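You operate a simulated robot arm through the tools that you are given. There is no shell and no other tool. Be economical: measure what you need, move in short steps, check, and stop when the job is done.

You run a simulated two-armed robot. Do the job below in one go: nothing can be reset, and whatever is moved stays where it is left.

Task
On the steel table top, fold the shop cloth in half.

The check looks at the end state, three seconds after you hand in, the way a careful person would. Anything else that was tipped, shoved, dropped, spilled or broken makes it a failure. Flat cloth is picked up by pressing the open fingertips on it (5 to 10 N) and closing them slowly along it; thin cloth reads only 2 to 8 mm in the jaws.

Robot
Two 7-joint arms with two-finger grippers on one trunk, on a base that drives. Base frame: it is fixed to the floor where the robot stands at the start and does not move with it; the origin is under the middle of the robot, x ahead of it, y to its left, z up; the surface under the hand at the start is at about z = 0.85. Units: m, rad, N and s.
The left shoulder is at the start at [0.051, 0.175, 1.177], the right one opposite. With the tool pointing down near the work surface each hand reaches from about 0.1 to 0.86 m from the robot's upright axis, wherever it stands, measured 20 degrees to its own side. Places, roughly: steel table top [0.6, 0, 0.8]. Payload 2.94 kg a hand.
The TCP of each hand is the grasp point between the finger pads, 0.03 m short of the fingertips. In the tool frame z runs along the fingers and y along their closing line. The gripper opens to 0.138 m. The gripper's body begins 0.109 m behind the TCP.
Orientation is that of the tool frame in the base frame, as [roll, pitch, yaw] about the fixed x, y, z axes, in that order (R = Rz(yaw) Ry(pitch) Rx(roll)). With the fingers straight down and closing along the base's y, the tool's x points along the base's -x, its y along +y and its z along -z.

Tools
- The arms move only by the tool arm_command. It takes "left_deltas", "right_deltas" or both (then of equal length, played together; a hand with none holds still); each is a list that holds one entry, the list of rows, each a list of 7 numbers: the shift along the tool's x, y, z in m, then the turn, a rotation vector about the tool's x, y, z in rad, then the opening, from 0 (shut) to 1 (fully open). In form: [[[tx, ty, tz, wx, wy, wz, grip], ...]]. A call has 1 to 20 rows; each row shifts and turns the commanded pose from where the row before left it, along the tool's axes as they then stand. Rows are played at 5 a second. More than 0.05 m and 0.15 rad between two rows, or a gripper value outside its range, and nothing of the call is played. A pose out of reach is approached as far as the arm can. The call stops where the force on the tool passes 40 N (or 10 N more than at its start, if that is more) or the arm is blocked; 0.2 s more then pass. The fingers move at their own pace and stop on an object; they squeeze with about 43 N. The grip force told is the motor's: it shows also when the fingers shut on nothing. Time passes only in rows, and 0.2 s behind the last, so rows that do not move let the fingers close. The reply holds the time, the measured pose of the TCP, the force on the tool along the base axes, the opening and the grip force, in the units named above and with some noise, with the torque about the TCP (base axes, N m) and any sound that the robot's microphone picked up.
- Cameras (640 x 400 px; columns grow to the right, rows downward): "scene" is now at [0.1114, -0.0128, 1.6371]; the picture's right is [-0.21, -0.98, 0.00], its down [-0.85, 0.18, -0.50] and it looks along [0.49, -0.11, -0.87] (base axes); focal length 278 px, centre (320, 200). "left" rides on the left gripper at [0.071, -0.019, -0.146] in its tool frame; the picture's right is [0.26, 0.96, 0.00], its down [-0.85, 0.23, -0.48] and it looks along [-0.46, 0.13, 0.88] (tool axes); focal length 280 px, centre (320, 200). "right" rides on the right gripper at [0.071, 0.019, -0.146] in its tool frame; the picture's right is [-0.26, 0.97, 0.00], its down [-0.85, -0.23, -0.48] and it looks along [-0.46, -0.12, 0.88] (tool axes); focal length 280 px, centre (320, 200). There is no depth. A picture from a camera that has moved, and an enlarged one, comes with that camera's place and axes in the base frame and with its lens.
- grab_frame(camera): a new picture of that camera. The clock stands still meanwhile.
- lift_body(by): slides the trunk up (or, below 0, down) by that many m; the arms and the scene camera ride with it, the base frame stays. It gives what a move gives, with no picture.
- steer(legs): drives the robot by 1 to 6 legs, each [ahead, turn to the left] in m and rad, along the robot's own axes; the way and the turn of a leg run together, so that a leg with both is an arc; at most 1.5 m and 3.142 rad a leg. The arms and the cameras ride along, it lands a little off, and it stops where it bumps. It gives what a move gives.
- head_to(pan, tilt): turns the head with the scene camera to pan (to the left, within 2.094 rad either way) and tilt (down, from -0.506 to 1.204), counted from straight ahead of the robot. It gives what a move gives.
- enlarge(camera, box): a new picture of the part [left, top, right, bottom] of that camera's present view, enlarged. The clock stands still meanwhile.
- close_job(): hands the job in; it is judged then, once.

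Go step by step. Nothing tells you exact positions but the pictures and the camera data: compare them with the known pose of the tool, close in by small moves and look again before you grip or let go. The budget is 120 turns and 88 pictures, counting those below and the enlarged ones. Unless the task says otherwise, let go and move clear before handing in, and close with one line.

The tools are called after "Emit:" as name(argument=value, ...) on one line, values as JSON. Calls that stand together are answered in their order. arm_command: Moves the arms, as the interface text tells. Its arguments: {"type":"object","properties":{"left_deltas":{"type":"array"},"right_deltas":{"type":"array"}},"required":[]} The other tools are called the same way: lift_body (by) slides the trunk up or down; steer (legs) drives the base; head_to (pan, tilt) turns the head that bears the scene camera; grab_frame (camera) takes a picture; enlarge (camera, box) takes an enlarged picture of a part of a camera's view; close_job () hands the job in.

At the start:

```text
time: 0.0
left_position: [0.5965, 0.1355, 1.0143]
left_ee_rot: [3.141, 0.0, 3.141]
left_contact_force: [0.0, -0.4, -0.5]
left_wrist_torque: [-0.02, 0.03, 0.01]
left_gripper_width: 0.138
left_gripper_force: 0.2
right_position: [0.377, -0.2118, 1.0504]
right_ee_rot: [-3.141, 0.001, 3.14]
right_contact_force: [-0.1, -0.3, -0.8]
right_wrist_torque: [-0.01, -0.01, 0.01]
right_gripper_width: 0.1382
right_gripper_force: 0.1
trunk travel left (down, up): [-0.35, 0.384]
robot x, y, heading: [0.001, -0.0013, 0.001]
head pan, tilt: [-0.213, 1.049]
```

scene: 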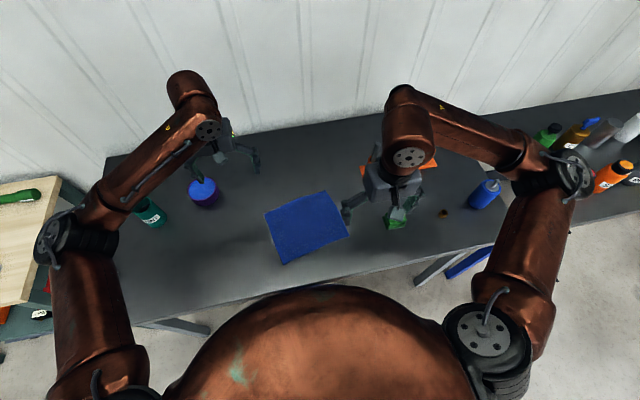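
right: 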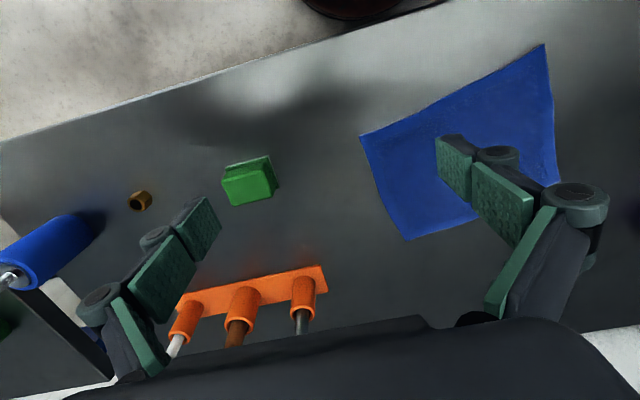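
left: 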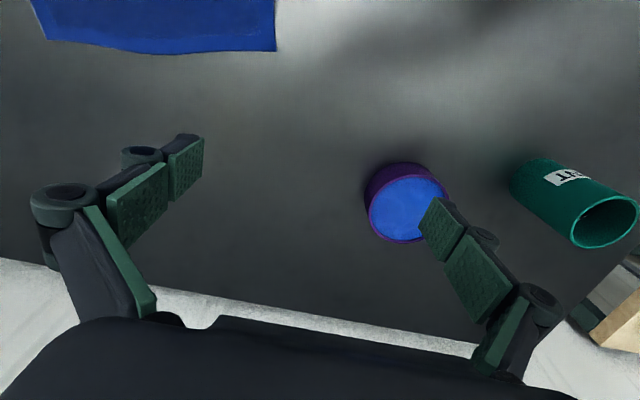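

I see the blue cloth (about 0.21 × 0.18 m) lying roughly at x 0.37–0.58, y −0.17–0.07, with a sponge, a rack and a bowl around it. I'll take a closer look to fix the corners.

Emit:
enlarge(camera="scene", box=[180, 140, 460, 315])

```text
2.29 times, centred on (320, 228) of scene
camera zoom: at [0.1114, -0.0128, 1.6371], right [-0.21, -0.98, 0.0], down [-0.85, 0.18, -0.5], along [0.49, -0.11, -0.87], focal length 635 px, centre (320, 137)
```

zoom: 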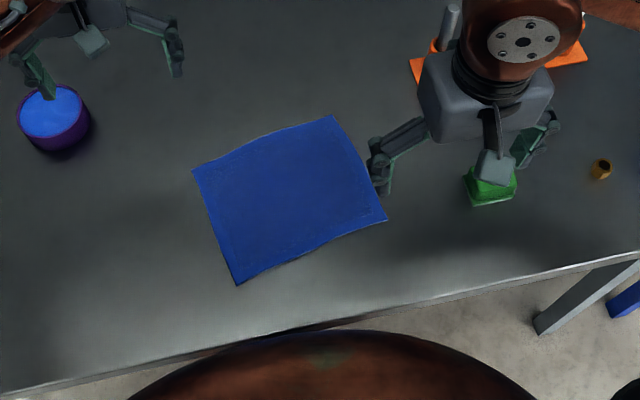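

The corners come out near A(.54,.07), B(.59,−.14), C(.41,−.17), D(.37,.035), so the near edge is D–C. I'll turn both hands in the air so that they close across that edge, with the cameras outboard and the fingers partly closed.

Emit:
arm_command(left_deltas=[[[0, 0, 0, 0, 0, 0.1044, 0.4], [0, 0, 0, 0, 0, 0.1044, 0.4], [0, 0, 0, 0, 0, 0.1044, 0.4], [0, 0, 0, 0, 0, 0.1044, 0.4], [0, 0, 0, 0, 0, 0.1044, 0.4], [0, 0, 0, 0, 0, 0.1044, 0.4], [0, 0, 0, 0, 0, 0.1044, 0.4], [0, 0, 0, 0, 0, 0.1044, 0.4], [0, 0, 0, 0, 0, 0.1044, 0.4], [0, 0, 0, 0, 0, 0.1044, 0.4], [0, 0, 0, 0, 0, 0.1044, 0.4], [0, 0, 0, 0, 0, 0.1044, 0.4], [0, 0, 0, 0, 0, 0.1044, 0.4]]], right_deltas=[[[0, 0, 0, 0, 0, -0.1373, 0.4], [0, 0, 0, 0, 0, -0.1373, 0.4], [0, 0, 0, 0, 0, -0.1373, 0.4], [0, 0, 0, 0, 0, -0.1373, 0.4], [0, 0, 0, 0, 0, -0.1373, 0.4], [0, 0, 0, 0, 0, -0.1373, 0.4], [0, 0, 0, 0, 0, -0.1373, 0.4], [0, 0, 0, 0, 0, -0.1373, 0.4], [0, 0, 0, 0, 0, -0.1373, 0.4], [0, 0, 0, 0, 0, -0.1373, 0.4], [0, 0, 0, 0, 0, -0.1373, 0.4], [0, 0, 0, 0, 0, -0.1373, 0.4], [0, 0, 0, 0, 0, -0.1373, 0.4]]])

```text
time: 2.8
left_position: [0.5966, 0.1353, 1.0131]
left_ee_rot: [3.14, 0.0, 1.783]
left_contact_force: [0.3, -1.0, 0.2]
left_wrist_torque: [0.03, 0.01, -0.03]
left_gripper_width: 0.0551
left_gripper_force: 0.1
right_position: [0.3771, -0.2114, 1.0503]
right_ee_rot: [3.142, 0.002, -1.976]
right_contact_force: [-0.2, 0.6, -0.8]
right_wrist_torque: [0.05, 0.0, 0.02]
right_gripper_width: 0.0551
right_gripper_force: 0.2
right hand out of reach, approached as far as the arm can: row 9, 10, 11, 12, 13
trunk travel left (down, up): [-0.35, 0.384]
robot x, y, heading: [-0.0012, 0.0023, -0.003]
head pan, tilt: [-0.213, 1.049]
```

The left hand is turned; the right stopped short at yaw −1.98. I'll move both toward their places above the near corners and see whether the right can turn further there.

Emit:
arm_command(left_deltas=[[[-0.01, -0.04, 0, 0, 0, 0, 0.4], [-0.015, -0.04, 0, 0, 0, 0, 0.4], [-0.015, -0.04, 0, 0, 0, 0, 0.4]]], right_deltas=[[[-0.0296, -0.0063, 0, 0, 0, 0, 0.4], [-0.0296, -0.0063, 0, 0, 0, 0, 0.4], [-0.0296, -0.0063, 0, 0, 0, 0, 0.4]]])

```text
time: 3.6
left_position: [0.4858, 0.0739, 1.014]
left_ee_rot: [-3.141, 0.001, 1.786]
left_contact_force: [-0.1, 0.4, 0.3]
left_wrist_torque: [0.0, -0.04, 0.01]
left_gripper_width: 0.0553
left_gripper_force: 0.1
right_position: [0.4303, -0.1362, 1.0495]
right_ee_rot: [-3.141, 0.0, -1.973]
right_contact_force: [0.0, 0.8, -0.2]
right_wrist_torque: [-0.01, 0.01, 0.01]
right_gripper_width: 0.0553
right_gripper_force: 0.1
trunk travel left (down, up): [-0.35, 0.384]
robot x, y, heading: [-0.0017, -0.0007, 0.002]
head pan, tilt: [-0.213, 1.049]
```

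Both hands moved as commanded, and the right is now above its spot. I'll turn the right further and bring the left over corner D.

Emit:
arm_command(left_deltas=[[[-0.014, -0.034, 0, 0, 0, 0, 0.4], [-0.013, -0.034, 0, 0, 0, 0, 0.4], [-0.012, -0.033, 0, 0, 0, 0, 0.4], [0, 0, 0, 0, 0, 0, 0.4], [0, 0, 0, 0, 0, 0, 0.4], [0, 0, 0, 0, 0, 0, 0.4]]], right_deltas=[[[0, 0, 0, 0, 0, -0.1, 0.4], [0, 0, 0, 0, 0, -0.1, 0.4], [0, 0, 0, 0, 0, -0.1, 0.4], [0, 0, 0, 0, 0, -0.1, 0.4], [0, 0, 0, 0, 0, -0.1, 0.4], [0, 0, 0, 0, 0, -0.1, 0.4]]])

```text
time: 5.0
left_position: [0.3967, 0.0121, 1.0162]
left_ee_rot: [-3.14, -0.001, 1.785]
left_contact_force: [0.5, 0.6, 0.0]
left_wrist_torque: [-0.02, 0.01, 0.01]
left_gripper_width: 0.0551
left_gripper_force: 0.0
right_position: [0.4236, -0.1385, 1.0533]
right_ee_rot: [3.137, 0.001, -1.933]
right_contact_force: [-0.6, 0.5, 0.3]
right_wrist_torque: [-0.01, 0.0, 0.01]
right_gripper_width: 0.0552
right_gripper_force: 0.0
right hand out of reach, approached as far as the arm can: row 1, 2, 3, 4, 5, 6
trunk travel left (down, up): [-0.35, 0.384]
robot x, y, heading: [0.0016, 0.002, -0.003]
head pan, tilt: [-0.213, 1.049]
```

The right wrist is at its limit this way round. I'll back it off to the right and turn it the other way, to yaw about +1.78, which gives the same closing line.

Emit:
arm_command(right_deltas=[[[0.028, -0.0105, 0, 0, 0, 0, 0.4], [0.028, -0.0105, 0, 0, 0, 0, 0.4], [0, 0, 0, 0, 0, 0.1425, 0.4], [0, 0, 0, 0, 0, 0.1425, 0.4], [0, 0, 0, 0, 0, 0.1425, 0.4], [0, 0, 0, 0, 0, 0.1425, 0.4], [0, 0, 0, 0, 0, 0.1425, 0.4], [0, 0, 0, 0, 0, 0.1425, 0.4], [0, 0, 0, 0, 0, 0.1425, 0.4], [0, 0, 0, 0, 0, 0.1425, 0.4], [0, 0, 0, 0, 0, 0.1425, 0.4], [0, 0, 0, 0, 0, 0.1425, 0.4], [0, 0, 0, 0, 0, 0.1425, 0.4], [0, 0, 0, 0, 0, 0.1425, 0.4], [0, 0, 0, 0, 0, 0.1425, 0.4], [0, 0, 0, 0, 0, 0.1425, 0.4], [0, 0, 0, 0, 0, 0.1425, 0.4], [0, 0, 0, 0, 0, 0.1425, 0.4]]])

Emit:
grab_frame(camera="scene")

Emit:
grab_frame(camera="left")

Emit:
grab_frame(camera="right")

```text
time: 8.8
left_position: [0.3963, 0.0115, 1.016]
left_ee_rot: [-3.142, 0.001, 1.786]
left_contact_force: [0.4, 0.4, -1.0]
left_wrist_torque: [0.02, 0.02, -0.03]
left_gripper_width: 0.0552
left_gripper_force: 0.0
right_position: [0.4249, -0.1394, 1.053]
right_ee_rot: [-3.141, -0.002, 2.067]
right_contact_force: [0.6, 0.2, -0.4]
right_wrist_torque: [-0.03, -0.01, 0.01]
right_gripper_width: 0.0553
right_gripper_force: 0.0
right hand out of reach, approached as far as the arm can: row 1, 2
trunk travel left (down, up): [-0.35, 0.384]
robot x, y, heading: [-0.0015, -0.0012, 0.003]
head pan, tilt: [-0.213, 1.049]
```

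```text
83 pictures are left
camera scene: at [0.1114, -0.0128, 1.6371], right [-0.21, -0.98, 0.0], down [-0.85, 0.18, -0.5], along [0.49, -0.11, -0.87], focal length 278 px, centre (320, 200)
```

scene: 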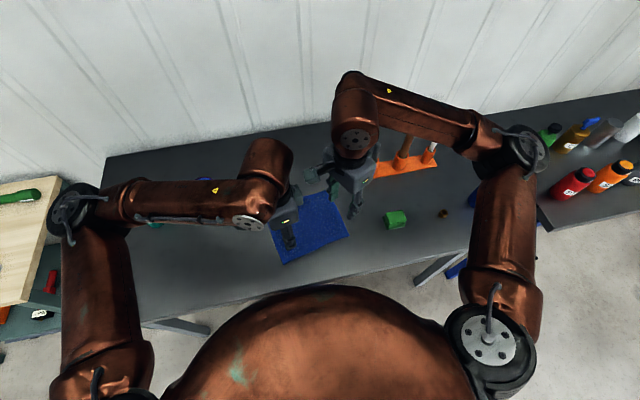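

```text
82 pictures are left
camera left: at [0.3628, 0.0773, 1.1621], right [0.89, 0.46, 0.0], down [0.41, -0.78, 0.48], along [0.22, -0.42, -0.88], focal length 280 px, centre (320, 200)
```

left: 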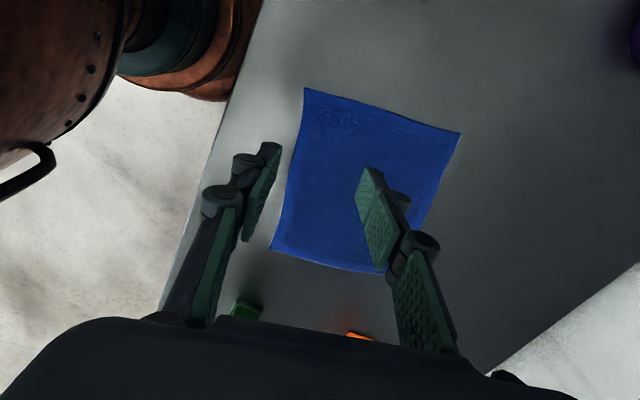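

```text
81 pictures are left
camera right: at [0.4079, -0.0674, 1.1986], right [0.97, 0.23, 0.0], down [0.2, -0.86, 0.47], along [0.11, -0.46, -0.88], focal length 280 px, centre (320, 200)
```

right: 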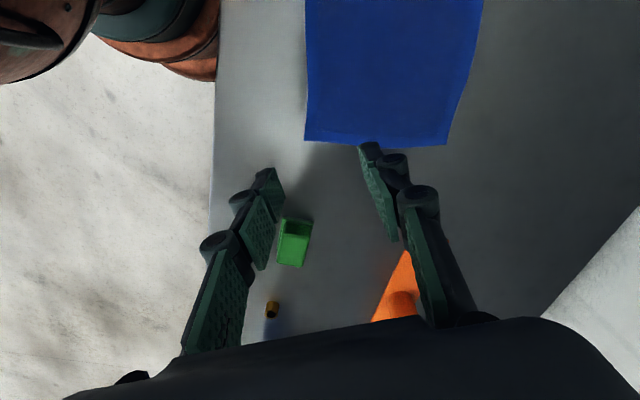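

The right can hold this orientation. Both views agree on table z ≈ 0.85 and the corners D≈(.366,.037), C≈(.415,−.173). I'll finish the right's turn, narrow the fingers and descend to just above the cloth.

Emit:
arm_command(left_deltas=[[[0, 0.002, 0, 0, 0, 0, 0.25], [0, 0, 0, 0, 0, 0, 0.25], [0, 0, 0.03, 0, 0, 0, 0.25], [0, 0, 0.03, 0, 0, 0, 0.25], [0, 0, 0.03, 0, 0, 0, 0.25], [0, 0, 0.01, 0, 0, 0, 0.25], [0, 0, 0, 0, 0, 0, 0.25]]], right_deltas=[[[0, 0, 0, 0, 0, 0.141, 0.25], [0, 0.0085, 0, 0, 0, 0.141, 0.25], [0, 0, 0.03, 0, 0, 0, 0.25], [0, 0, 0.03, 0, 0, 0, 0.25], [0, 0, 0.03, 0, 0, 0, 0.25], [0, 0, 0.03, 0, 0, 0, 0.25], [0, 0, 0.016, 0, 0, 0, 0.25]]])

Emit:
grab_frame(camera="left")

Emit:
grab_frame(camera="right")

Emit:
enlarge(camera="scene", box=[220, 150, 420, 275])

```text
time: 10.4
left_position: [0.3992, 0.0126, 0.9137]
left_ee_rot: [-3.141, 0.001, 1.785]
left_contact_force: [-0.2, 0.7, 0.1]
left_wrist_torque: [0.0, 0.02, -0.01]
left_gripper_width: 0.0347
left_gripper_force: 0.1
right_position: [0.4335, -0.1353, 0.9152]
right_ee_rot: [-3.141, -0.002, 1.789]
right_contact_force: [-0.4, 1.0, -0.3]
right_wrist_torque: [-0.01, 0.0, 0.01]
right_gripper_width: 0.0345
right_gripper_force: 0.0
trunk travel left (down, up): [-0.35, 0.384]
robot x, y, heading: [-0.0032, 0.0011, 0.002]
head pan, tilt: [-0.213, 1.049]
```

```text
80 pictures are left
camera left: at [0.3665, 0.0775, 1.059], right [0.89, 0.46, 0.0], down [0.41, -0.78, 0.48], along [0.22, -0.42, -0.88], focal length 280 px, centre (320, 200)
```

left: 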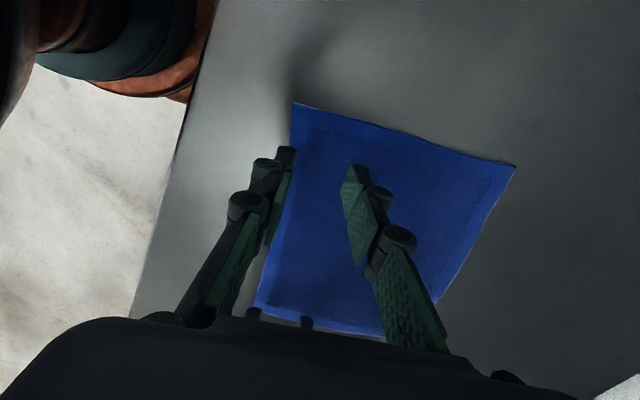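

```text
79 pictures are left
camera right: at [0.4367, -0.061, 1.0606], right [1.0, -0.05, 0.0], down [-0.04, -0.88, 0.47], along [-0.02, -0.47, -0.88], focal length 280 px, centre (320, 200)
```

right: 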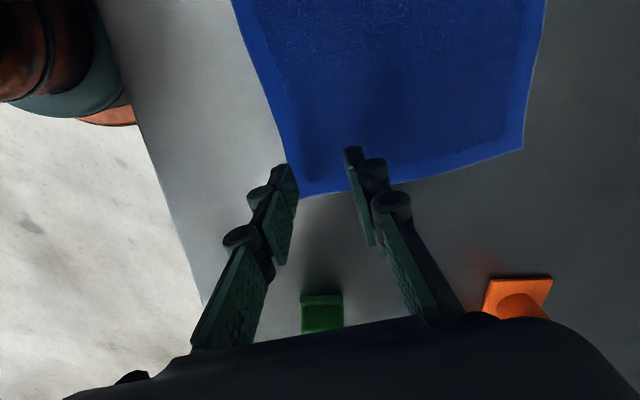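

```text
3.20 times, centred on (320, 212) of scene
camera zoom: at [0.1115, -0.013, 1.6371], right [-0.21, -0.98, 0.0], down [-0.85, 0.18, -0.5], along [0.49, -0.11, -0.87], focal length 889 px, centre (320, 160)
```

zoom: 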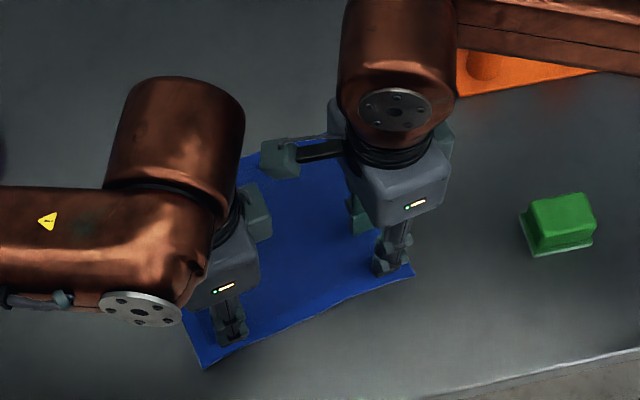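

Both finger pairs sit just inside the near edge at the corners, as planned. I'll lower towards contact.

Emit:
arm_command(left_deltas=[[[0, 0, 0.015, 0, 0, 0, 0.25], [0, 0, 0.01, 0, 0, 0, 0.25], [0, 0, 0.004, 0, 0, 0, 0.25], [0, 0, 0, 0, 0, 0, 0.25]]], right_deltas=[[[0, 0, 0.015, 0, 0, 0, 0.25], [0, 0, 0.01, 0, 0, 0, 0.25], [0, 0, 0.005, 0, 0, 0, 0.25], [0, 0, 0, 0, 0, 0, 0.25]]])

```text
time: 11.4
left_position: [0.3989, 0.0113, 0.8845]
left_ee_rot: [-3.141, -0.002, 1.784]
left_contact_force: [-0.1, -0.8, 0.9]
left_wrist_torque: [0.03, -0.02, 0.0]
left_gripper_width: 0.0342
left_gripper_force: 0.1
right_position: [0.433, -0.1354, 0.886]
right_ee_rot: [-3.141, 0.0, 1.788]
right_contact_force: [0.7, -0.2, 1.4]
right_wrist_torque: [0.02, 0.0, -0.02]
right_gripper_width: 0.0345
right_gripper_force: 0.1
trunk travel left (down, up): [-0.35, 0.384]
robot x, y, heading: [0.0018, -0.0008, 0.004]
head pan, tilt: [-0.213, 1.049]
```

No contact yet; I'll continue in 1–2 mm steps.

Emit:
arm_command(left_deltas=[[[0, 0, 0.002, 0, 0, 0, 0.25], [0, 0, 0.002, 0, 0, 0, 0.25], [0, 0, 0, 0, 0, 0, 0.25]]], right_deltas=[[[0, 0, 0.002, 0, 0, 0, 0.25], [0, 0, 0.002, 0, 0, 0, 0.25], [0, 0, 0, 0, 0, 0, 0.25]]])

```text
time: 12.2
left_position: [0.3993, 0.0106, 0.8815]
left_ee_rot: [3.139, 0.001, 1.785]
left_contact_force: [-0.6, 1.9, 19.1]
left_wrist_torque: [0.07, -0.02, 0.01]
left_gripper_width: 0.0352
left_gripper_force: 0.4
right_position: [0.4336, -0.134, 0.8836]
right_ee_rot: [-3.141, -0.001, 1.791]
right_contact_force: [0.0, -0.5, 1.0]
right_wrist_torque: [-0.02, -0.02, -0.01]
right_gripper_width: 0.0346
right_gripper_force: 0.0
trunk travel left (down, up): [-0.35, 0.384]
robot x, y, heading: [-0.0009, -0.0013, -0.002]
head pan, tilt: [-0.213, 1.049]
```

The left is in contact at 19 N, a bit hard, so I'll ease it up. The right needs a little more.

Emit:
arm_command(left_deltas=[[[0, 0, -0.0008, 0, 0, 0, 0.25], [0, 0, 0, 0, 0, 0, 0.25]]], right_deltas=[[[0, 0, 0.002, 0, 0, 0, 0.25], [0, 0, 0, 0, 0, 0, 0.25]]])

```text
time: 12.8
left_position: [0.3988, 0.0104, 0.8826]
left_ee_rot: [3.142, 0.0, 1.785]
left_contact_force: [0.5, -1.7, 12.3]
left_wrist_torque: [-0.01, -0.09, -0.01]
left_gripper_width: 0.0346
left_gripper_force: 0.0
right_position: [0.434, -0.1351, 0.8822]
right_ee_rot: [-3.14, -0.003, 1.789]
right_contact_force: [0.3, 0.2, 12.4]
right_wrist_torque: [-0.05, 0.0, 0.02]
right_gripper_width: 0.034
right_gripper_force: 0.0
trunk travel left (down, up): [-0.35, 0.384]
robot x, y, heading: [0.0029, -0.0019, -0.002]
head pan, tilt: [-0.213, 1.049]
```

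Both press at about 12 N. I'll ease to about 8 N and close slowly along the cloth.

Emit:
arm_command(left_deltas=[[[0, 0, -0.0005, 0, 0, 0, 0.25], [0, 0, 0, 0, 0, 0, 0.22], [0, 0, 0, 0, 0, 0, 0.19], [0, 0, 0, 0, 0, 0, 0.16], [0, 0, 0, 0, 0, 0, 0.13], [0, 0, 0, 0, 0, 0, 0.1], [0, 0, 0, 0, 0, 0, 0.07], [0, 0, 0, 0, 0, 0, 0.04], [0, 0, 0, 0, 0, 0, 0.02], [0, 0, 0, 0, 0, 0, 0], [0, 0, 0, 0, 0, 0, 0], [0, 0, 0, 0, 0, 0, 0]]], right_deltas=[[[0, 0, -0.0005, 0, 0, 0, 0.25], [0, 0, 0, 0, 0, 0, 0.22], [0, 0, 0, 0, 0, 0, 0.19], [0, 0, 0, 0, 0, 0, 0.16], [0, 0, 0, 0, 0, 0, 0.13], [0, 0, 0, 0, 0, 0, 0.1], [0, 0, 0, 0, 0, 0, 0.07], [0, 0, 0, 0, 0, 0, 0.04], [0, 0, 0, 0, 0, 0, 0.02], [0, 0, 0, 0, 0, 0, 0], [0, 0, 0, 0, 0, 0, 0], [0, 0, 0, 0, 0, 0, 0]]])

Emit:
grab_frame(camera="left")

Emit:
grab_frame(camera="right")

```text
time: 15.4
left_position: [0.3986, 0.0116, 0.8817]
left_ee_rot: [-3.141, 0.001, 1.785]
left_contact_force: [-0.5, -1.0, 1.0]
left_wrist_torque: [-0.01, -0.04, 0.04]
left_gripper_width: 0.0042
left_gripper_force: 32.1
right_position: [0.4335, -0.1355, 0.8807]
right_ee_rot: [-3.139, -0.002, 1.788]
right_contact_force: [-0.1, 0.6, 2.5]
right_wrist_torque: [0.05, 0.01, -0.01]
right_gripper_width: 0.0041
right_gripper_force: 33.8
trunk travel left (down, up): [-0.35, 0.384]
robot x, y, heading: [-0.0007, -0.0029, -0.002]
head pan, tilt: [-0.213, 1.049]
```

```text
77 pictures are left
camera left: at [0.3658, 0.0767, 1.028], right [0.89, 0.46, 0.0], down [0.41, -0.78, 0.48], along [0.22, -0.42, -0.88], focal length 280 px, centre (320, 200)
```

left: 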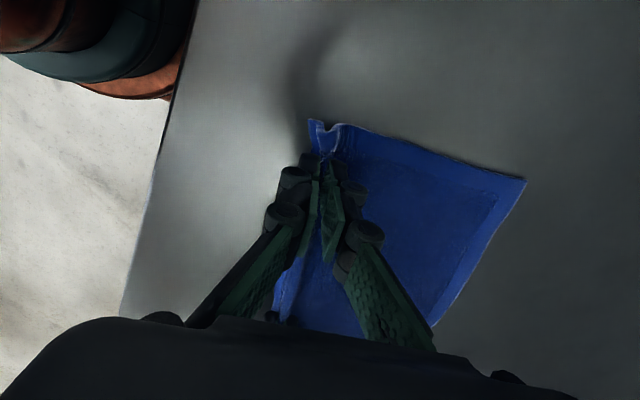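

```text
76 pictures are left
camera right: at [0.437, -0.0615, 1.0279], right [1.0, -0.05, 0.0], down [-0.04, -0.88, 0.47], along [-0.02, -0.47, -0.88], focal length 280 px, centre (320, 200)
```

right: 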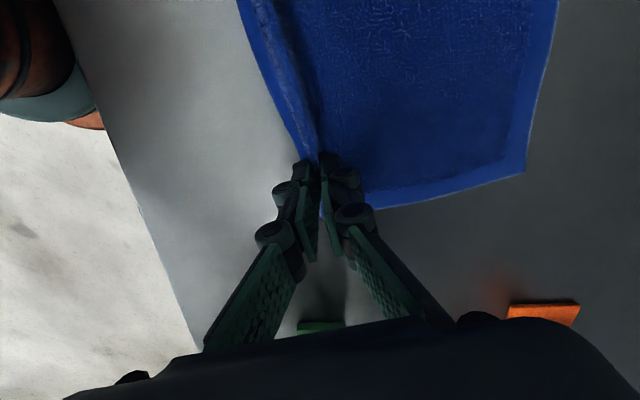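

Both jaws hold the cloth (about 4 mm), with about 1 cm of hem outside the pinch. I'll lift it in a small arc away from the robot, tilting the fingers forward so the hem ends up pointing at the far edge. I'm playing the first half and then looking.

Emit:
arm_command(left_deltas=[[[0, 0.0014, -0.0175, -0.0875, 0, 0, 0], [0, 0.0101, -0.0138, -0.0875, 0, 0, 0], [0, 0.016, -0.0074, -0.0875, 0, 0, 0], [0, 0.018, 0.0008, -0.0875, 0, 0, 0]]], right_deltas=[[[0, 0.0014, -0.0175, -0.0875, 0, 0, 0], [0, 0.0101, -0.0138, -0.0875, 0, 0, 0], [0, 0.016, -0.0074, -0.0875, 0, 0, 0], [0, 0.018, 0.0008, -0.0875, 0, 0, 0]]])

Emit:
grab_frame(camera="left")

Emit:
grab_frame(camera="right")

```text
time: 16.4
left_position: [0.4411, 0.0207, 0.928]
left_ee_rot: [2.791, 0.001, 1.785]
left_contact_force: [0.9, -0.9, -0.1]
left_wrist_torque: [-0.05, 0.06, 0.0]
left_gripper_width: 0.0056
left_gripper_force: 32.4
right_position: [0.4753, -0.1262, 0.9279]
right_ee_rot: [2.791, -0.001, 1.788]
right_contact_force: [-2.0, -0.8, 2.3]
right_wrist_torque: [0.08, -0.05, 0.0]
right_gripper_width: 0.0033
right_gripper_force: 34.3
trunk travel left (down, up): [-0.35, 0.384]
robot x, y, heading: [0.0052, -0.0003, 0.002]
head pan, tilt: [-0.213, 1.049]
```

```text
75 pictures are left
camera left: at [0.3606, 0.0756, 1.0592], right [0.83, 0.45, 0.33], down [0.23, -0.82, 0.53], along [0.51, -0.36, -0.78], focal length 280 px, centre (320, 200)
```

left: 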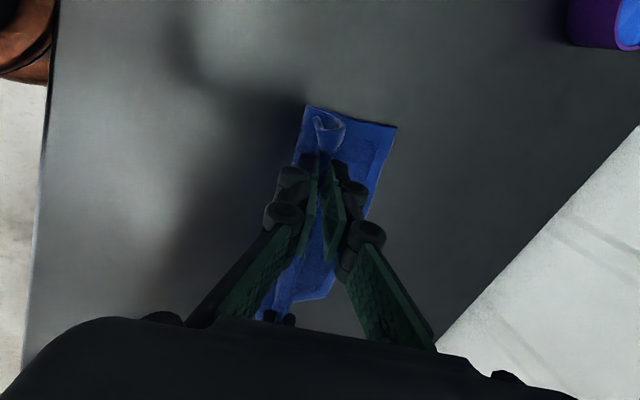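

```text
74 pictures are left
camera right: at [0.4282, -0.0639, 1.0713], right [0.94, -0.06, 0.33], down [-0.19, -0.91, 0.37], along [0.28, -0.41, -0.87], focal length 280 px, centre (320, 200)
```

right: 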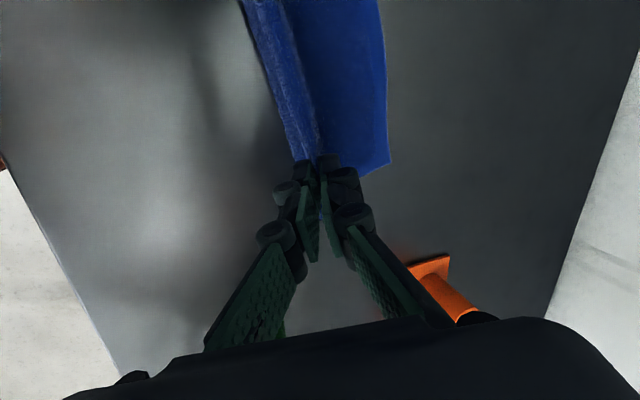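

The cloth lifts cleanly and the far edge hasn't moved (A still ≈ (.53,.07)). I'll lay it down over the far half.

Emit:
arm_command(left_deltas=[[[0, 0.0157, 0.0086, -0.0875, 0, 0, 0], [0, 0.0096, 0.0142, -0.0875, 0, 0, 0], [0, 0.0012, 0.0164, -0.0875, 0, 0, 0], [0, -0.0052, 0.0098, -0.0875, 0, 0, 0], [0, 0, 0, 0, 0, 0, 0]]], right_deltas=[[[0, 0.0157, 0.0086, -0.0875, 0, 0, 0], [0, 0.0096, 0.0142, -0.0875, 0, 0, 0], [0, 0.0012, 0.0164, -0.0875, 0, 0, 0], [0, -0.0052, 0.0098, -0.0875, 0, 0, 0], [0, 0, 0, 0, 0, 0, 0]]])

Emit:
grab_frame(camera="left")

Emit:
grab_frame(camera="right")

Emit:
enlarge(camera="scene", box=[220, 150, 420, 275])

```text
time: 17.6
left_position: [0.4821, 0.0301, 0.8922]
left_ee_rot: [2.442, -0.001, 1.788]
left_contact_force: [0.1, 0.9, -1.2]
left_wrist_torque: [0.09, -0.31, 0.0]
left_gripper_width: 0.0026
left_gripper_force: 27.2
right_position: [0.5159, -0.1173, 0.8923]
right_ee_rot: [2.445, -0.002, 1.787]
right_contact_force: [1.3, 0.5, -1.8]
right_wrist_torque: [0.02, -0.04, 0.01]
right_gripper_width: 0.0072
right_gripper_force: 37.2
trunk travel left (down, up): [-0.35, 0.384]
robot x, y, heading: [-0.0015, 0.0008, -0.002]
head pan, tilt: [-0.213, 1.049]
```

```text
73 pictures are left
camera left: at [0.3626, 0.0762, 0.991], right [0.67, 0.41, 0.62], down [0.05, -0.86, 0.51], along [0.74, -0.31, -0.59], focal length 280 px, centre (320, 200)
```

left: 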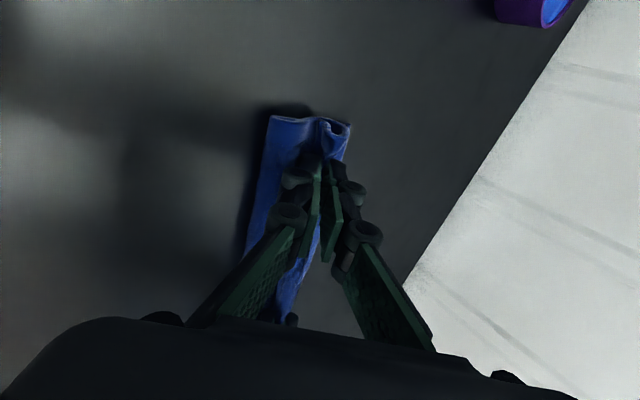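

```text
72 pictures are left
camera right: at [0.4239, -0.064, 1.0161], right [0.78, -0.1, 0.62], down [-0.29, -0.93, 0.21], along [0.56, -0.34, -0.75], focal length 280 px, centre (320, 200)
```

right: 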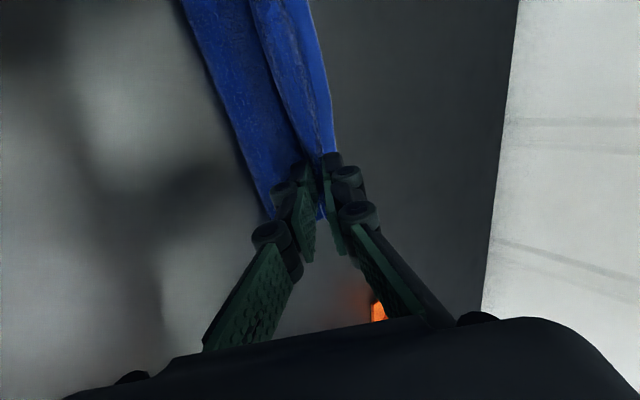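

```text
3.20 times, centred on (320, 212) of scene
camera zoom: at [0.1113, -0.0127, 1.6371], right [-0.21, -0.98, 0.0], down [-0.85, 0.18, -0.5], along [0.49, -0.11, -0.87], focal length 889 px, centre (320, 160)
```

zoom: 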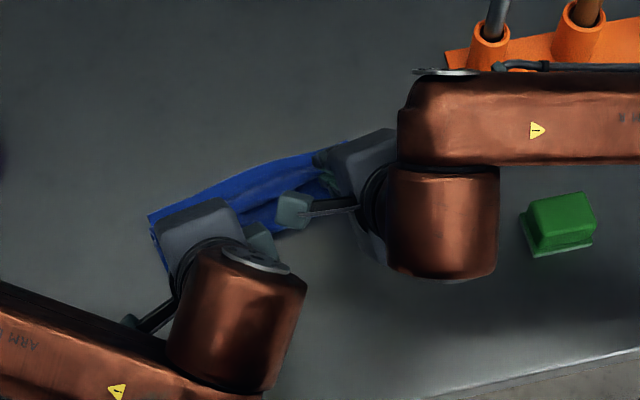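

The folded half lies over, but the crease is about 1–2 cm too far ahead and the tips are still a little high. I'll ease back 1 cm toward the robot while lowering, so the crease rolls to the middle.

Emit:
arm_command(left_deltas=[[[0, -0.0064, -0.0001, 0, 0, 0, 0], [0, -0.0064, -0.0001, 0, 0, 0, 0], [0, 0, 0, 0, 0, 0, 0]]], right_deltas=[[[0, -0.0064, -0.0001, 0, 0, 0, 0], [0, -0.0064, -0.0001, 0, 0, 0, 0], [0, 0, 0, 0, 0, 0, 0]]])

Emit:
grab_frame(camera="left")

Emit:
grab_frame(camera="right")

```text
time: 18.4
left_position: [0.4729, 0.0278, 0.8844]
left_ee_rot: [2.44, 0.0, 1.786]
left_contact_force: [1.6, -0.2, 3.3]
left_wrist_torque: [-0.01, 0.01, 0.0]
left_gripper_width: 0.0066
left_gripper_force: 36.2
right_position: [0.5072, -0.1185, 0.8857]
right_ee_rot: [2.444, -0.003, 1.789]
right_contact_force: [-0.5, 1.1, 4.4]
right_wrist_torque: [0.02, -0.03, 0.04]
right_gripper_width: 0.0075
right_gripper_force: 38.1
trunk travel left (down, up): [-0.35, 0.384]
robot x, y, heading: [-0.002, 0.0006, 0.003]
head pan, tilt: [-0.213, 1.049]
```

```text
70 pictures are left
camera left: at [0.3527, 0.0742, 0.9836], right [0.67, 0.41, 0.62], down [0.05, -0.86, 0.51], along [0.74, -0.31, -0.59], focal length 280 px, centre (320, 200)
```

left: 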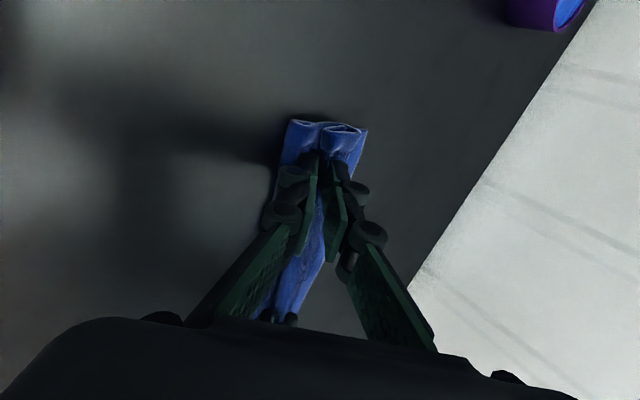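

```text
69 pictures are left
camera right: at [0.4134, -0.0662, 1.0083], right [0.78, -0.1, 0.62], down [-0.29, -0.93, 0.21], along [0.56, -0.34, -0.75], focal length 280 px, centre (320, 200)
```

right: 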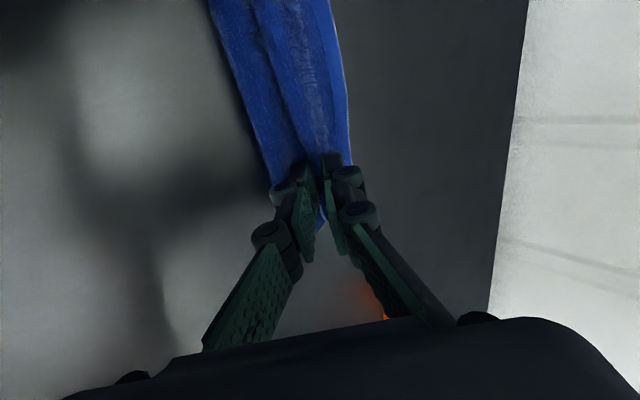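

The fold is laid over near the middle. I'll open the jaws slightly and draw the fingers straight back out.

Emit:
arm_command(left_deltas=[[[0, 0.002, -0.001, 0, 0, 0, 0.1], [0, 0.002, -0.001, 0, 0, 0, 0.14], [0, 0, 0, 0, 0, 0, 0.14], [0, 0, -0.01, 0, 0, 0, 0.14], [0, 0, -0.015, 0, 0, 0, 0.14], [0, 0, -0.03, 0, 0, 0, 0.14], [0, 0, -0.03, 0, 0, 0, 0.14], [0, 0, -0.03, 0, 0, 0, 0.14]]], right_deltas=[[[0, 0.002, -0.001, 0, 0, 0, 0.1], [0, 0.002, -0.001, 0, 0, 0, 0.14], [0, 0, 0, 0, 0, 0, 0.14], [0, 0, -0.01, 0, 0, 0, 0.14], [0, 0, -0.015, 0, 0, 0, 0.14], [0, 0, -0.03, 0, 0, 0, 0.14], [0, 0, -0.03, 0, 0, 0, 0.14], [0, 0, -0.03, 0, 0, 0, 0.14]]])

Emit:
grab_frame(camera="left")

Emit:
grab_frame(camera="right")

Emit:
enlarge(camera="scene", box=[220, 150, 420, 275])

```text
time: 20.2
left_position: [0.4273, 0.0015, 0.9557]
left_ee_rot: [2.443, -0.002, 1.786]
left_contact_force: [-1.0, 2.8, -1.9]
left_wrist_torque: [-0.23, -0.31, -0.28]
left_gripper_width: 0.0194
left_gripper_force: 0.1
left hand out of reach, approached as far as the arm can: row 7, 8
right_position: [0.4578, -0.1319, 0.9603]
right_ee_rot: [2.447, -0.005, 1.789]
right_contact_force: [2.5, -2.5, 1.7]
right_wrist_torque: [0.43, 0.36, 0.18]
right_gripper_width: 0.0192
right_gripper_force: 0.1
right hand out of reach, approached as far as the arm can: row 8
trunk travel left (down, up): [-0.35, 0.384]
robot x, y, heading: [0.0017, -0.0008, -0.002]
head pan, tilt: [-0.213, 1.049]
```

```text
68 pictures are left
camera left: at [0.3073, 0.0467, 1.0551], right [0.67, 0.41, 0.62], down [0.06, -0.86, 0.51], along [0.74, -0.31, -0.59], focal length 280 px, centre (320, 200)
```

left: 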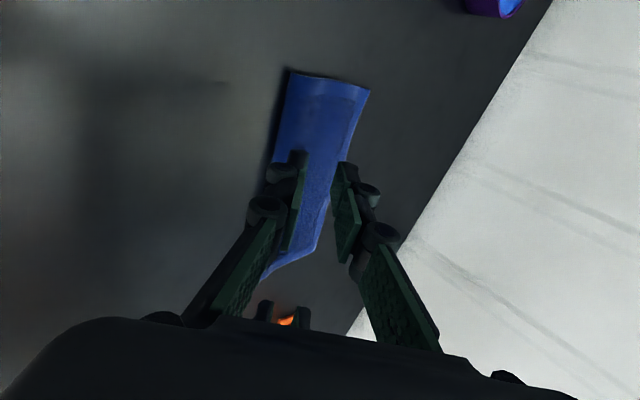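

```text
67 pictures are left
camera right: at [0.3641, -0.079, 1.0852], right [0.78, -0.1, 0.62], down [-0.29, -0.93, 0.22], along [0.56, -0.35, -0.76], focal length 280 px, centre (320, 200)
```

right: 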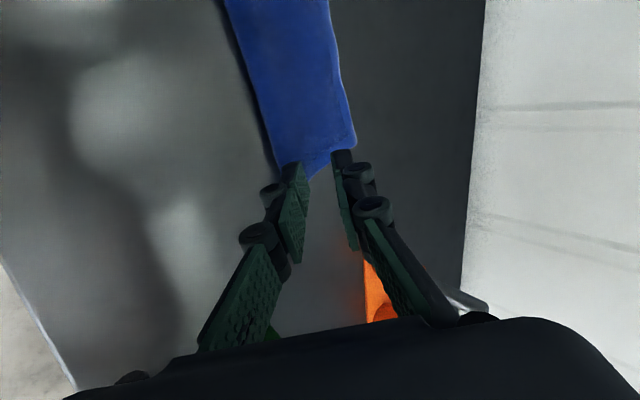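

```text
3.20 times, centred on (320, 212) of scene
camera zoom: at [0.1118, -0.012, 1.637], right [-0.21, -0.98, 0.0], down [-0.85, 0.18, -0.5], along [0.49, -0.11, -0.87], focal length 889 px, centre (320, 160)
```

zoom: 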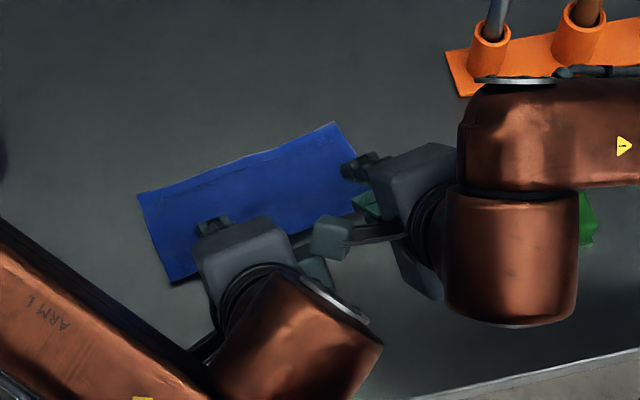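

The cloth has relaxed into a neat folded rectangle. I'll raise and spread the hands, untilting, to get a clear view for checking the edges.

Emit:
arm_command(left_deltas=[[[0.01, 0.019, -0.023, 0, 0, 0, 0.14], [0.02, 0.019, -0.023, 0, 0, 0, 0.14], [0.03, 0.019, -0.023, 0.0875, 0, 0, 0.14], [0.03, 0, -0.02, 0.0875, 0, 0, 0.14], [0.03, 0, -0.02, 0.0875, 0, 0, 0.14], [0.03, 0, 0, 0.0875, 0, 0, 0.14], [0.03, 0, 0, 0.0875, 0, 0, 0.14], [0.03, 0, 0, 0.0875, 0, 0, 0.14], [0.03, 0, 0, 0.0875, 0, 0, 0.14]]], right_deltas=[[[-0.01, 0.019, -0.023, 0, 0, 0, 0.14], [-0.02, 0.019, -0.023, 0, 0, 0, 0.14], [-0.03, 0.019, -0.023, 0.0875, 0, 0, 0.14], [-0.03, 0, -0.02, 0.0875, 0, 0, 0.14], [-0.03, 0, -0.02, 0.0875, 0, 0, 0.14], [-0.03, 0, 0, 0.0875, 0, 0, 0.14], [-0.03, 0, 0, 0.0875, 0, 0, 0.14], [-0.03, 0, 0, 0.0875, 0, 0, 0.14], [-0.03, 0, 0, 0.0875, 0, 0, 0.14]]])

Emit:
grab_frame(camera="scene")

Emit:
enlarge(camera="scene", box=[220, 150, 420, 275])

Emit:
grab_frame(camera="left")

```text
time: 22.2
left_position: [0.382, 0.1156, 1.0746]
left_ee_rot: [3.057, -0.002, 1.784]
left_contact_force: [0.5, 0.6, 1.2]
left_wrist_torque: [-0.03, 0.03, 0.0]
left_gripper_width: 0.0193
left_gripper_force: 0.1
left hand out of reach, approached as far as the arm can: row 1, 2, 3, 4, 5, 6, 7
right_position: [0.4858, -0.3704, 1.0832]
right_ee_rot: [3.058, -0.001, 1.79]
right_contact_force: [-0.6, -0.1, 0.7]
right_wrist_torque: [-0.02, 0.0, 0.01]
right_gripper_width: 0.0189
right_gripper_force: 0.2
trunk travel left (down, up): [-0.35, 0.384]
robot x, y, heading: [0.0052, -0.003, 0.001]
head pan, tilt: [-0.213, 1.049]
```

```text
65 pictures are left
camera scene: at [0.1114, -0.0113, 1.6371], right [-0.21, -0.98, 0.0], down [-0.85, 0.18, -0.5], along [0.49, -0.11, -0.87], focal length 278 px, centre (320, 200)
```

scene: 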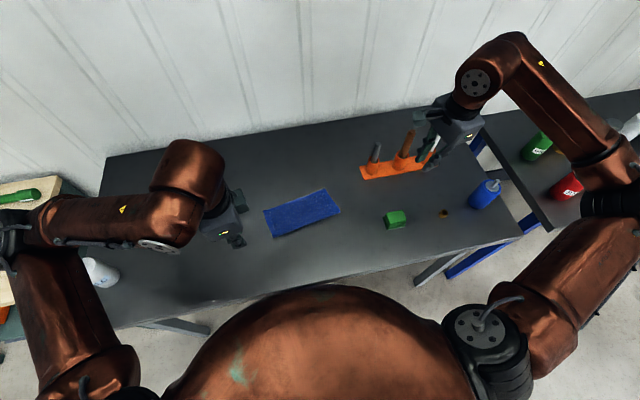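

```text
3.20 times, centred on (320, 212) of scene
camera zoom: at [0.1114, -0.0113, 1.6371], right [-0.21, -0.98, 0.0], down [-0.85, 0.18, -0.5], along [0.49, -0.11, -0.87], focal length 889 px, centre (320, 160)
```

zoom: 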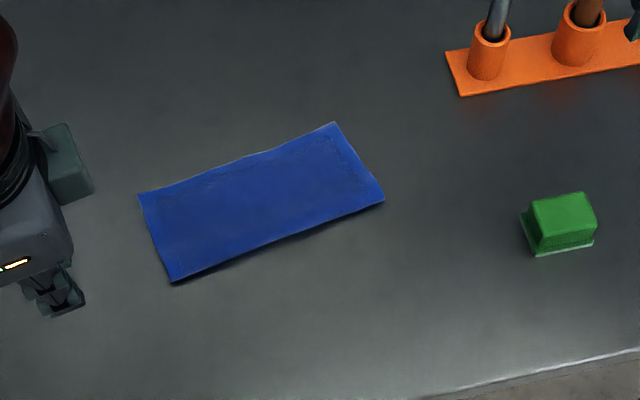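

```text
63 pictures are left
camera left: at [0.3367, 0.1785, 1.2186], right [0.88, 0.46, 0.08], down [0.37, -0.79, 0.49], along [0.29, -0.41, -0.87], focal length 280 px, centre (320, 200)
```

left: 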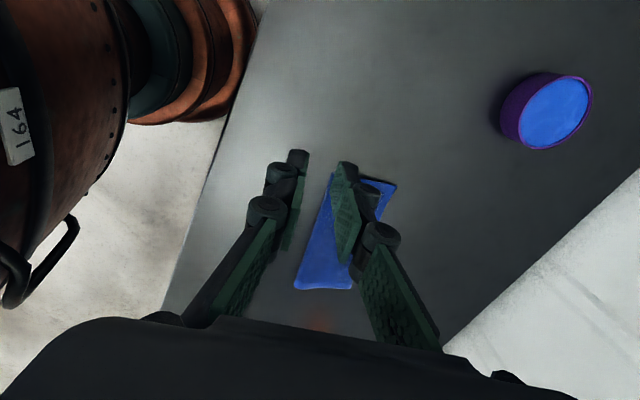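

The fold looks neat, but it measures about 0.10 m wide where 0.089 would be half, so one layer may overhang. I'll look closer at the edges.

Emit:
enlarge(camera="scene", box=[256, 180, 352, 240])

Emit:
enlarge(camera="left", box=[280, 150, 440, 300])

Emit:
grab_frame(camera="right")

```text
6.67 times, centred on (304, 210) of scene
camera zoom: at [0.1114, -0.0113, 1.6371], right [-0.21, -0.98, 0.0], down [-0.85, 0.18, -0.5], along [0.49, -0.11, -0.87], focal length 1852 px, centre (427, 133)
```

zoom: 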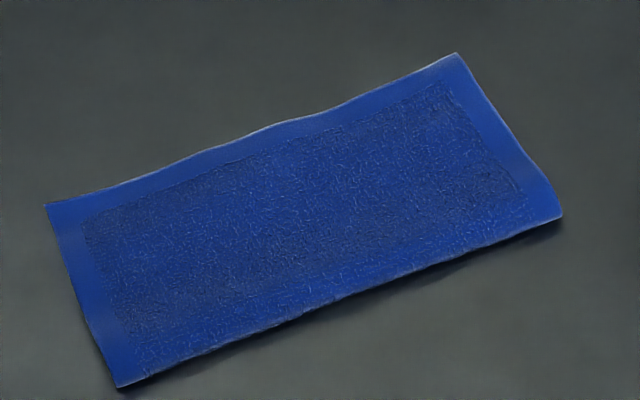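

```text
2.67 times, centred on (360, 225) of left
camera zoom: at [0.3367, 0.1785, 1.2186], right [0.88, 0.46, 0.08], down [0.37, -0.79, 0.49], along [0.29, -0.41, -0.87], focal length 748 px, centre (213, 133)
```

zoom: 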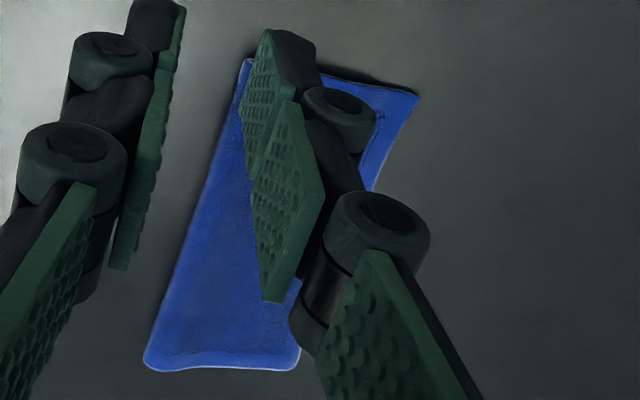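

```text
60 pictures are left
camera right: at [0.4757, -0.2993, 1.2303], right [1.0, -0.05, 0.08], down [-0.08, -0.89, 0.45], along [0.05, -0.46, -0.89], focal length 280 px, centre (320, 200)
```

right: 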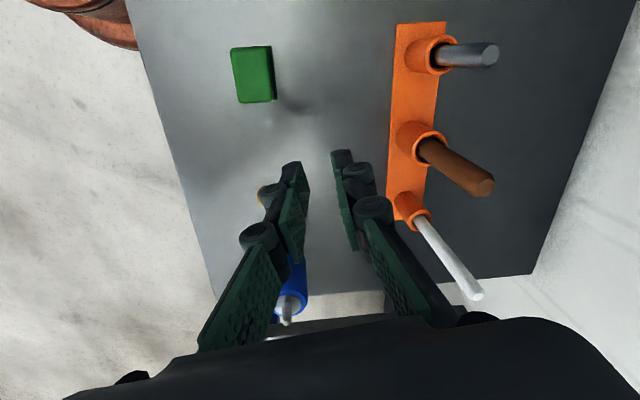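

The near half was folded with its crease about 12 mm too far forward, so the top layer overhangs the bottom one by about 2.5 cm. I'll re-grip the top edge on that overhang, peel it back and re-lay it. First I'll move above the far edge.

Emit:
arm_command(left_deltas=[[[0, 0, 0, 0.0845, 0, 0, 0.11], [-0.0211, 0.0288, 0, 0, 0, 0, 0.11], [-0.0211, 0.0288, 0, 0, 0, 0, 0.11], [-0.0211, 0.0288, 0, 0, 0, 0, 0.11], [-0.0211, 0.0288, 0, 0, 0, 0, 0.11], [-0.0211, 0.0288, 0, 0, 0, 0, 0.11], [0, 0, 0, 0, 0, 0, 0.11], [0, 0, 0, 0, 0, 0, 0.11], [0, 0, 0.028, 0, 0, 0, 0.11], [0, 0, 0.028, 0, 0, 0, 0.11], [0, 0, 0.028, 0, 0, 0, 0.11], [0, 0, 0.028, 0, 0, 0, 0.11], [0, 0, 0.028, 0, 0, 0, 0.11]]], right_deltas=[[[0, 0, 0, 0.0845, 0, 0, 0.11], [0.0337, 0.0206, 0, 0, 0, 0, 0.11], [0.0337, 0.0206, 0, 0, 0, 0, 0.11], [0.0337, 0.0206, 0, 0, 0, 0, 0.11], [0.0337, 0.0206, 0, 0, 0, 0, 0.11], [0.0337, 0.0206, 0, 0, 0, 0, 0.11], [0.0337, 0.0206, 0, 0, 0, 0, 0.11], [0.0337, 0.0206, 0, 0, 0, 0, 0.11], [0, 0, 0.029, 0, 0, 0, 0.11], [0, 0, 0.029, 0, 0, 0, 0.11], [0, 0, 0.029, 0, 0, 0, 0.11], [0, 0, 0.029, 0, 0, 0, 0.11], [0, 0, 0.029, 0, 0, 0, 0.11]]])

Emit:
grab_frame(camera="left")

Emit:
grab_frame(camera="right")

```text
time: 25.0
left_position: [0.5473, 0.0415, 0.9339]
left_ee_rot: [3.139, 0.0, 1.786]
left_contact_force: [-0.2, -0.2, 0.4]
left_wrist_torque: [-0.02, 0.03, -0.01]
left_gripper_width: 0.0152
left_gripper_force: 0.0
right_position: [0.5743, -0.1074, 0.9386]
right_ee_rot: [3.139, -0.002, 1.79]
right_contact_force: [0.9, 0.2, -0.2]
right_wrist_torque: [0.02, 0.03, -0.01]
right_gripper_width: 0.0152
right_gripper_force: 0.1
trunk travel left (down, up): [-0.35, 0.384]
robot x, y, heading: [-0.0017, 0.0007, 0.004]
head pan, tilt: [-0.213, 1.049]
```

```text
59 pictures are left
camera left: at [0.5138, 0.1071, 1.0796], right [0.89, 0.46, 0.0], down [0.4, -0.78, 0.48], along [0.22, -0.42, -0.88], focal length 280 px, centre (320, 200)
```

left: 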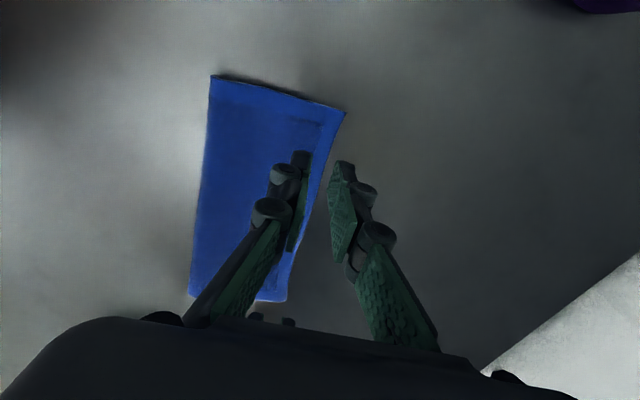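

```text
58 pictures are left
camera right: at [0.5778, -0.0343, 1.0837], right [1.0, -0.05, 0.0], down [-0.04, -0.88, 0.47], along [-0.02, -0.47, -0.88], focal length 280 px, centre (320, 200)
```

right: 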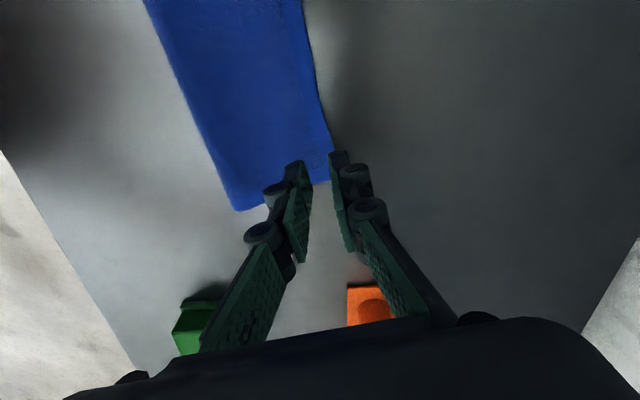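

Both finger pairs straddle the overhang about 12 mm inside the far edge. I'll lower to just above contact.

Emit:
arm_command(left_deltas=[[[0, -0.002, 0.015, 0, 0, 0, 0.11], [0, 0, 0.02, 0, 0, 0, 0.11], [0, 0, 0.012, 0, 0, 0, 0.11], [0, 0, 0.002, 0, 0, 0, 0.11], [0, 0, 0, 0, 0, 0, 0.11]]], right_deltas=[[[0, -0.002, 0.018, 0, 0, 0, 0.11], [0, 0, 0.02, 0, 0, 0, 0.11], [0, 0, 0.013, 0, 0, 0, 0.11], [0, 0, 0.002, 0, 0, 0, 0.11], [0, 0, 0, 0, 0, 0, 0.11]]])

Emit:
grab_frame(camera="right")

Emit:
grab_frame(camera="left")

```text
time: 26.2
left_position: [0.5446, 0.0413, 0.8873]
left_ee_rot: [3.138, 0.001, 1.785]
left_contact_force: [-0.2, 0.5, 0.0]
left_wrist_torque: [0.0, 0.04, 0.01]
left_gripper_width: 0.015
left_gripper_force: 0.0
right_position: [0.5739, -0.1104, 0.8855]
right_ee_rot: [3.141, -0.001, 1.789]
right_contact_force: [-1.1, 1.1, 1.3]
right_wrist_torque: [0.02, 0.04, 0.04]
right_gripper_width: 0.0149
right_gripper_force: 0.1
trunk travel left (down, up): [-0.35, 0.384]
robot x, y, heading: [0.0014, 0.0031, -0.003]
head pan, tilt: [-0.213, 1.049]
```

```text
57 pictures are left
camera right: at [0.5765, -0.0366, 1.0314], right [1.0, -0.05, 0.0], down [-0.04, -0.88, 0.47], along [-0.02, -0.47, -0.88], focal length 280 px, centre (320, 200)
```

right: 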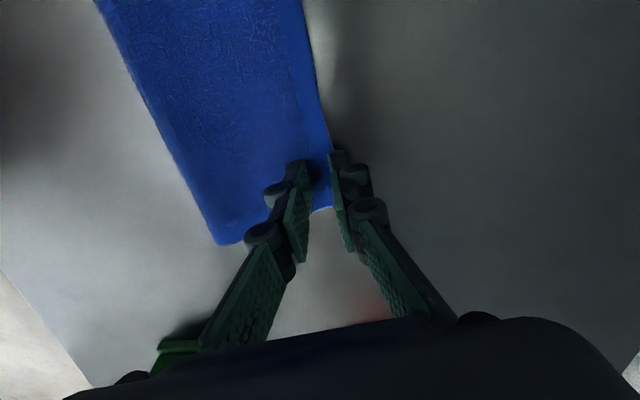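

```text
56 pictures are left
camera left: at [0.5109, 0.1071, 1.0318], right [0.89, 0.46, 0.0], down [0.4, -0.78, 0.48], along [0.22, -0.42, -0.88], focal length 280 px, centre (320, 200)
```

left: 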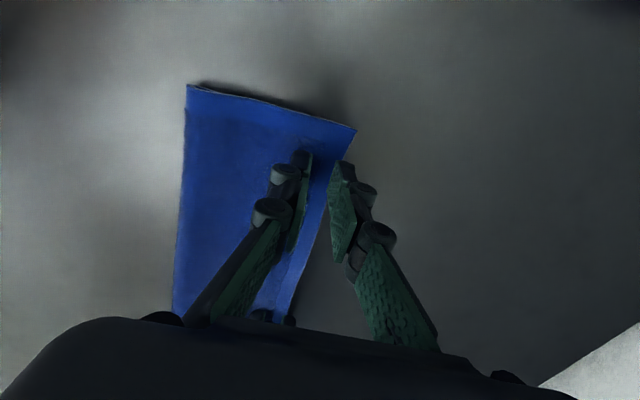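

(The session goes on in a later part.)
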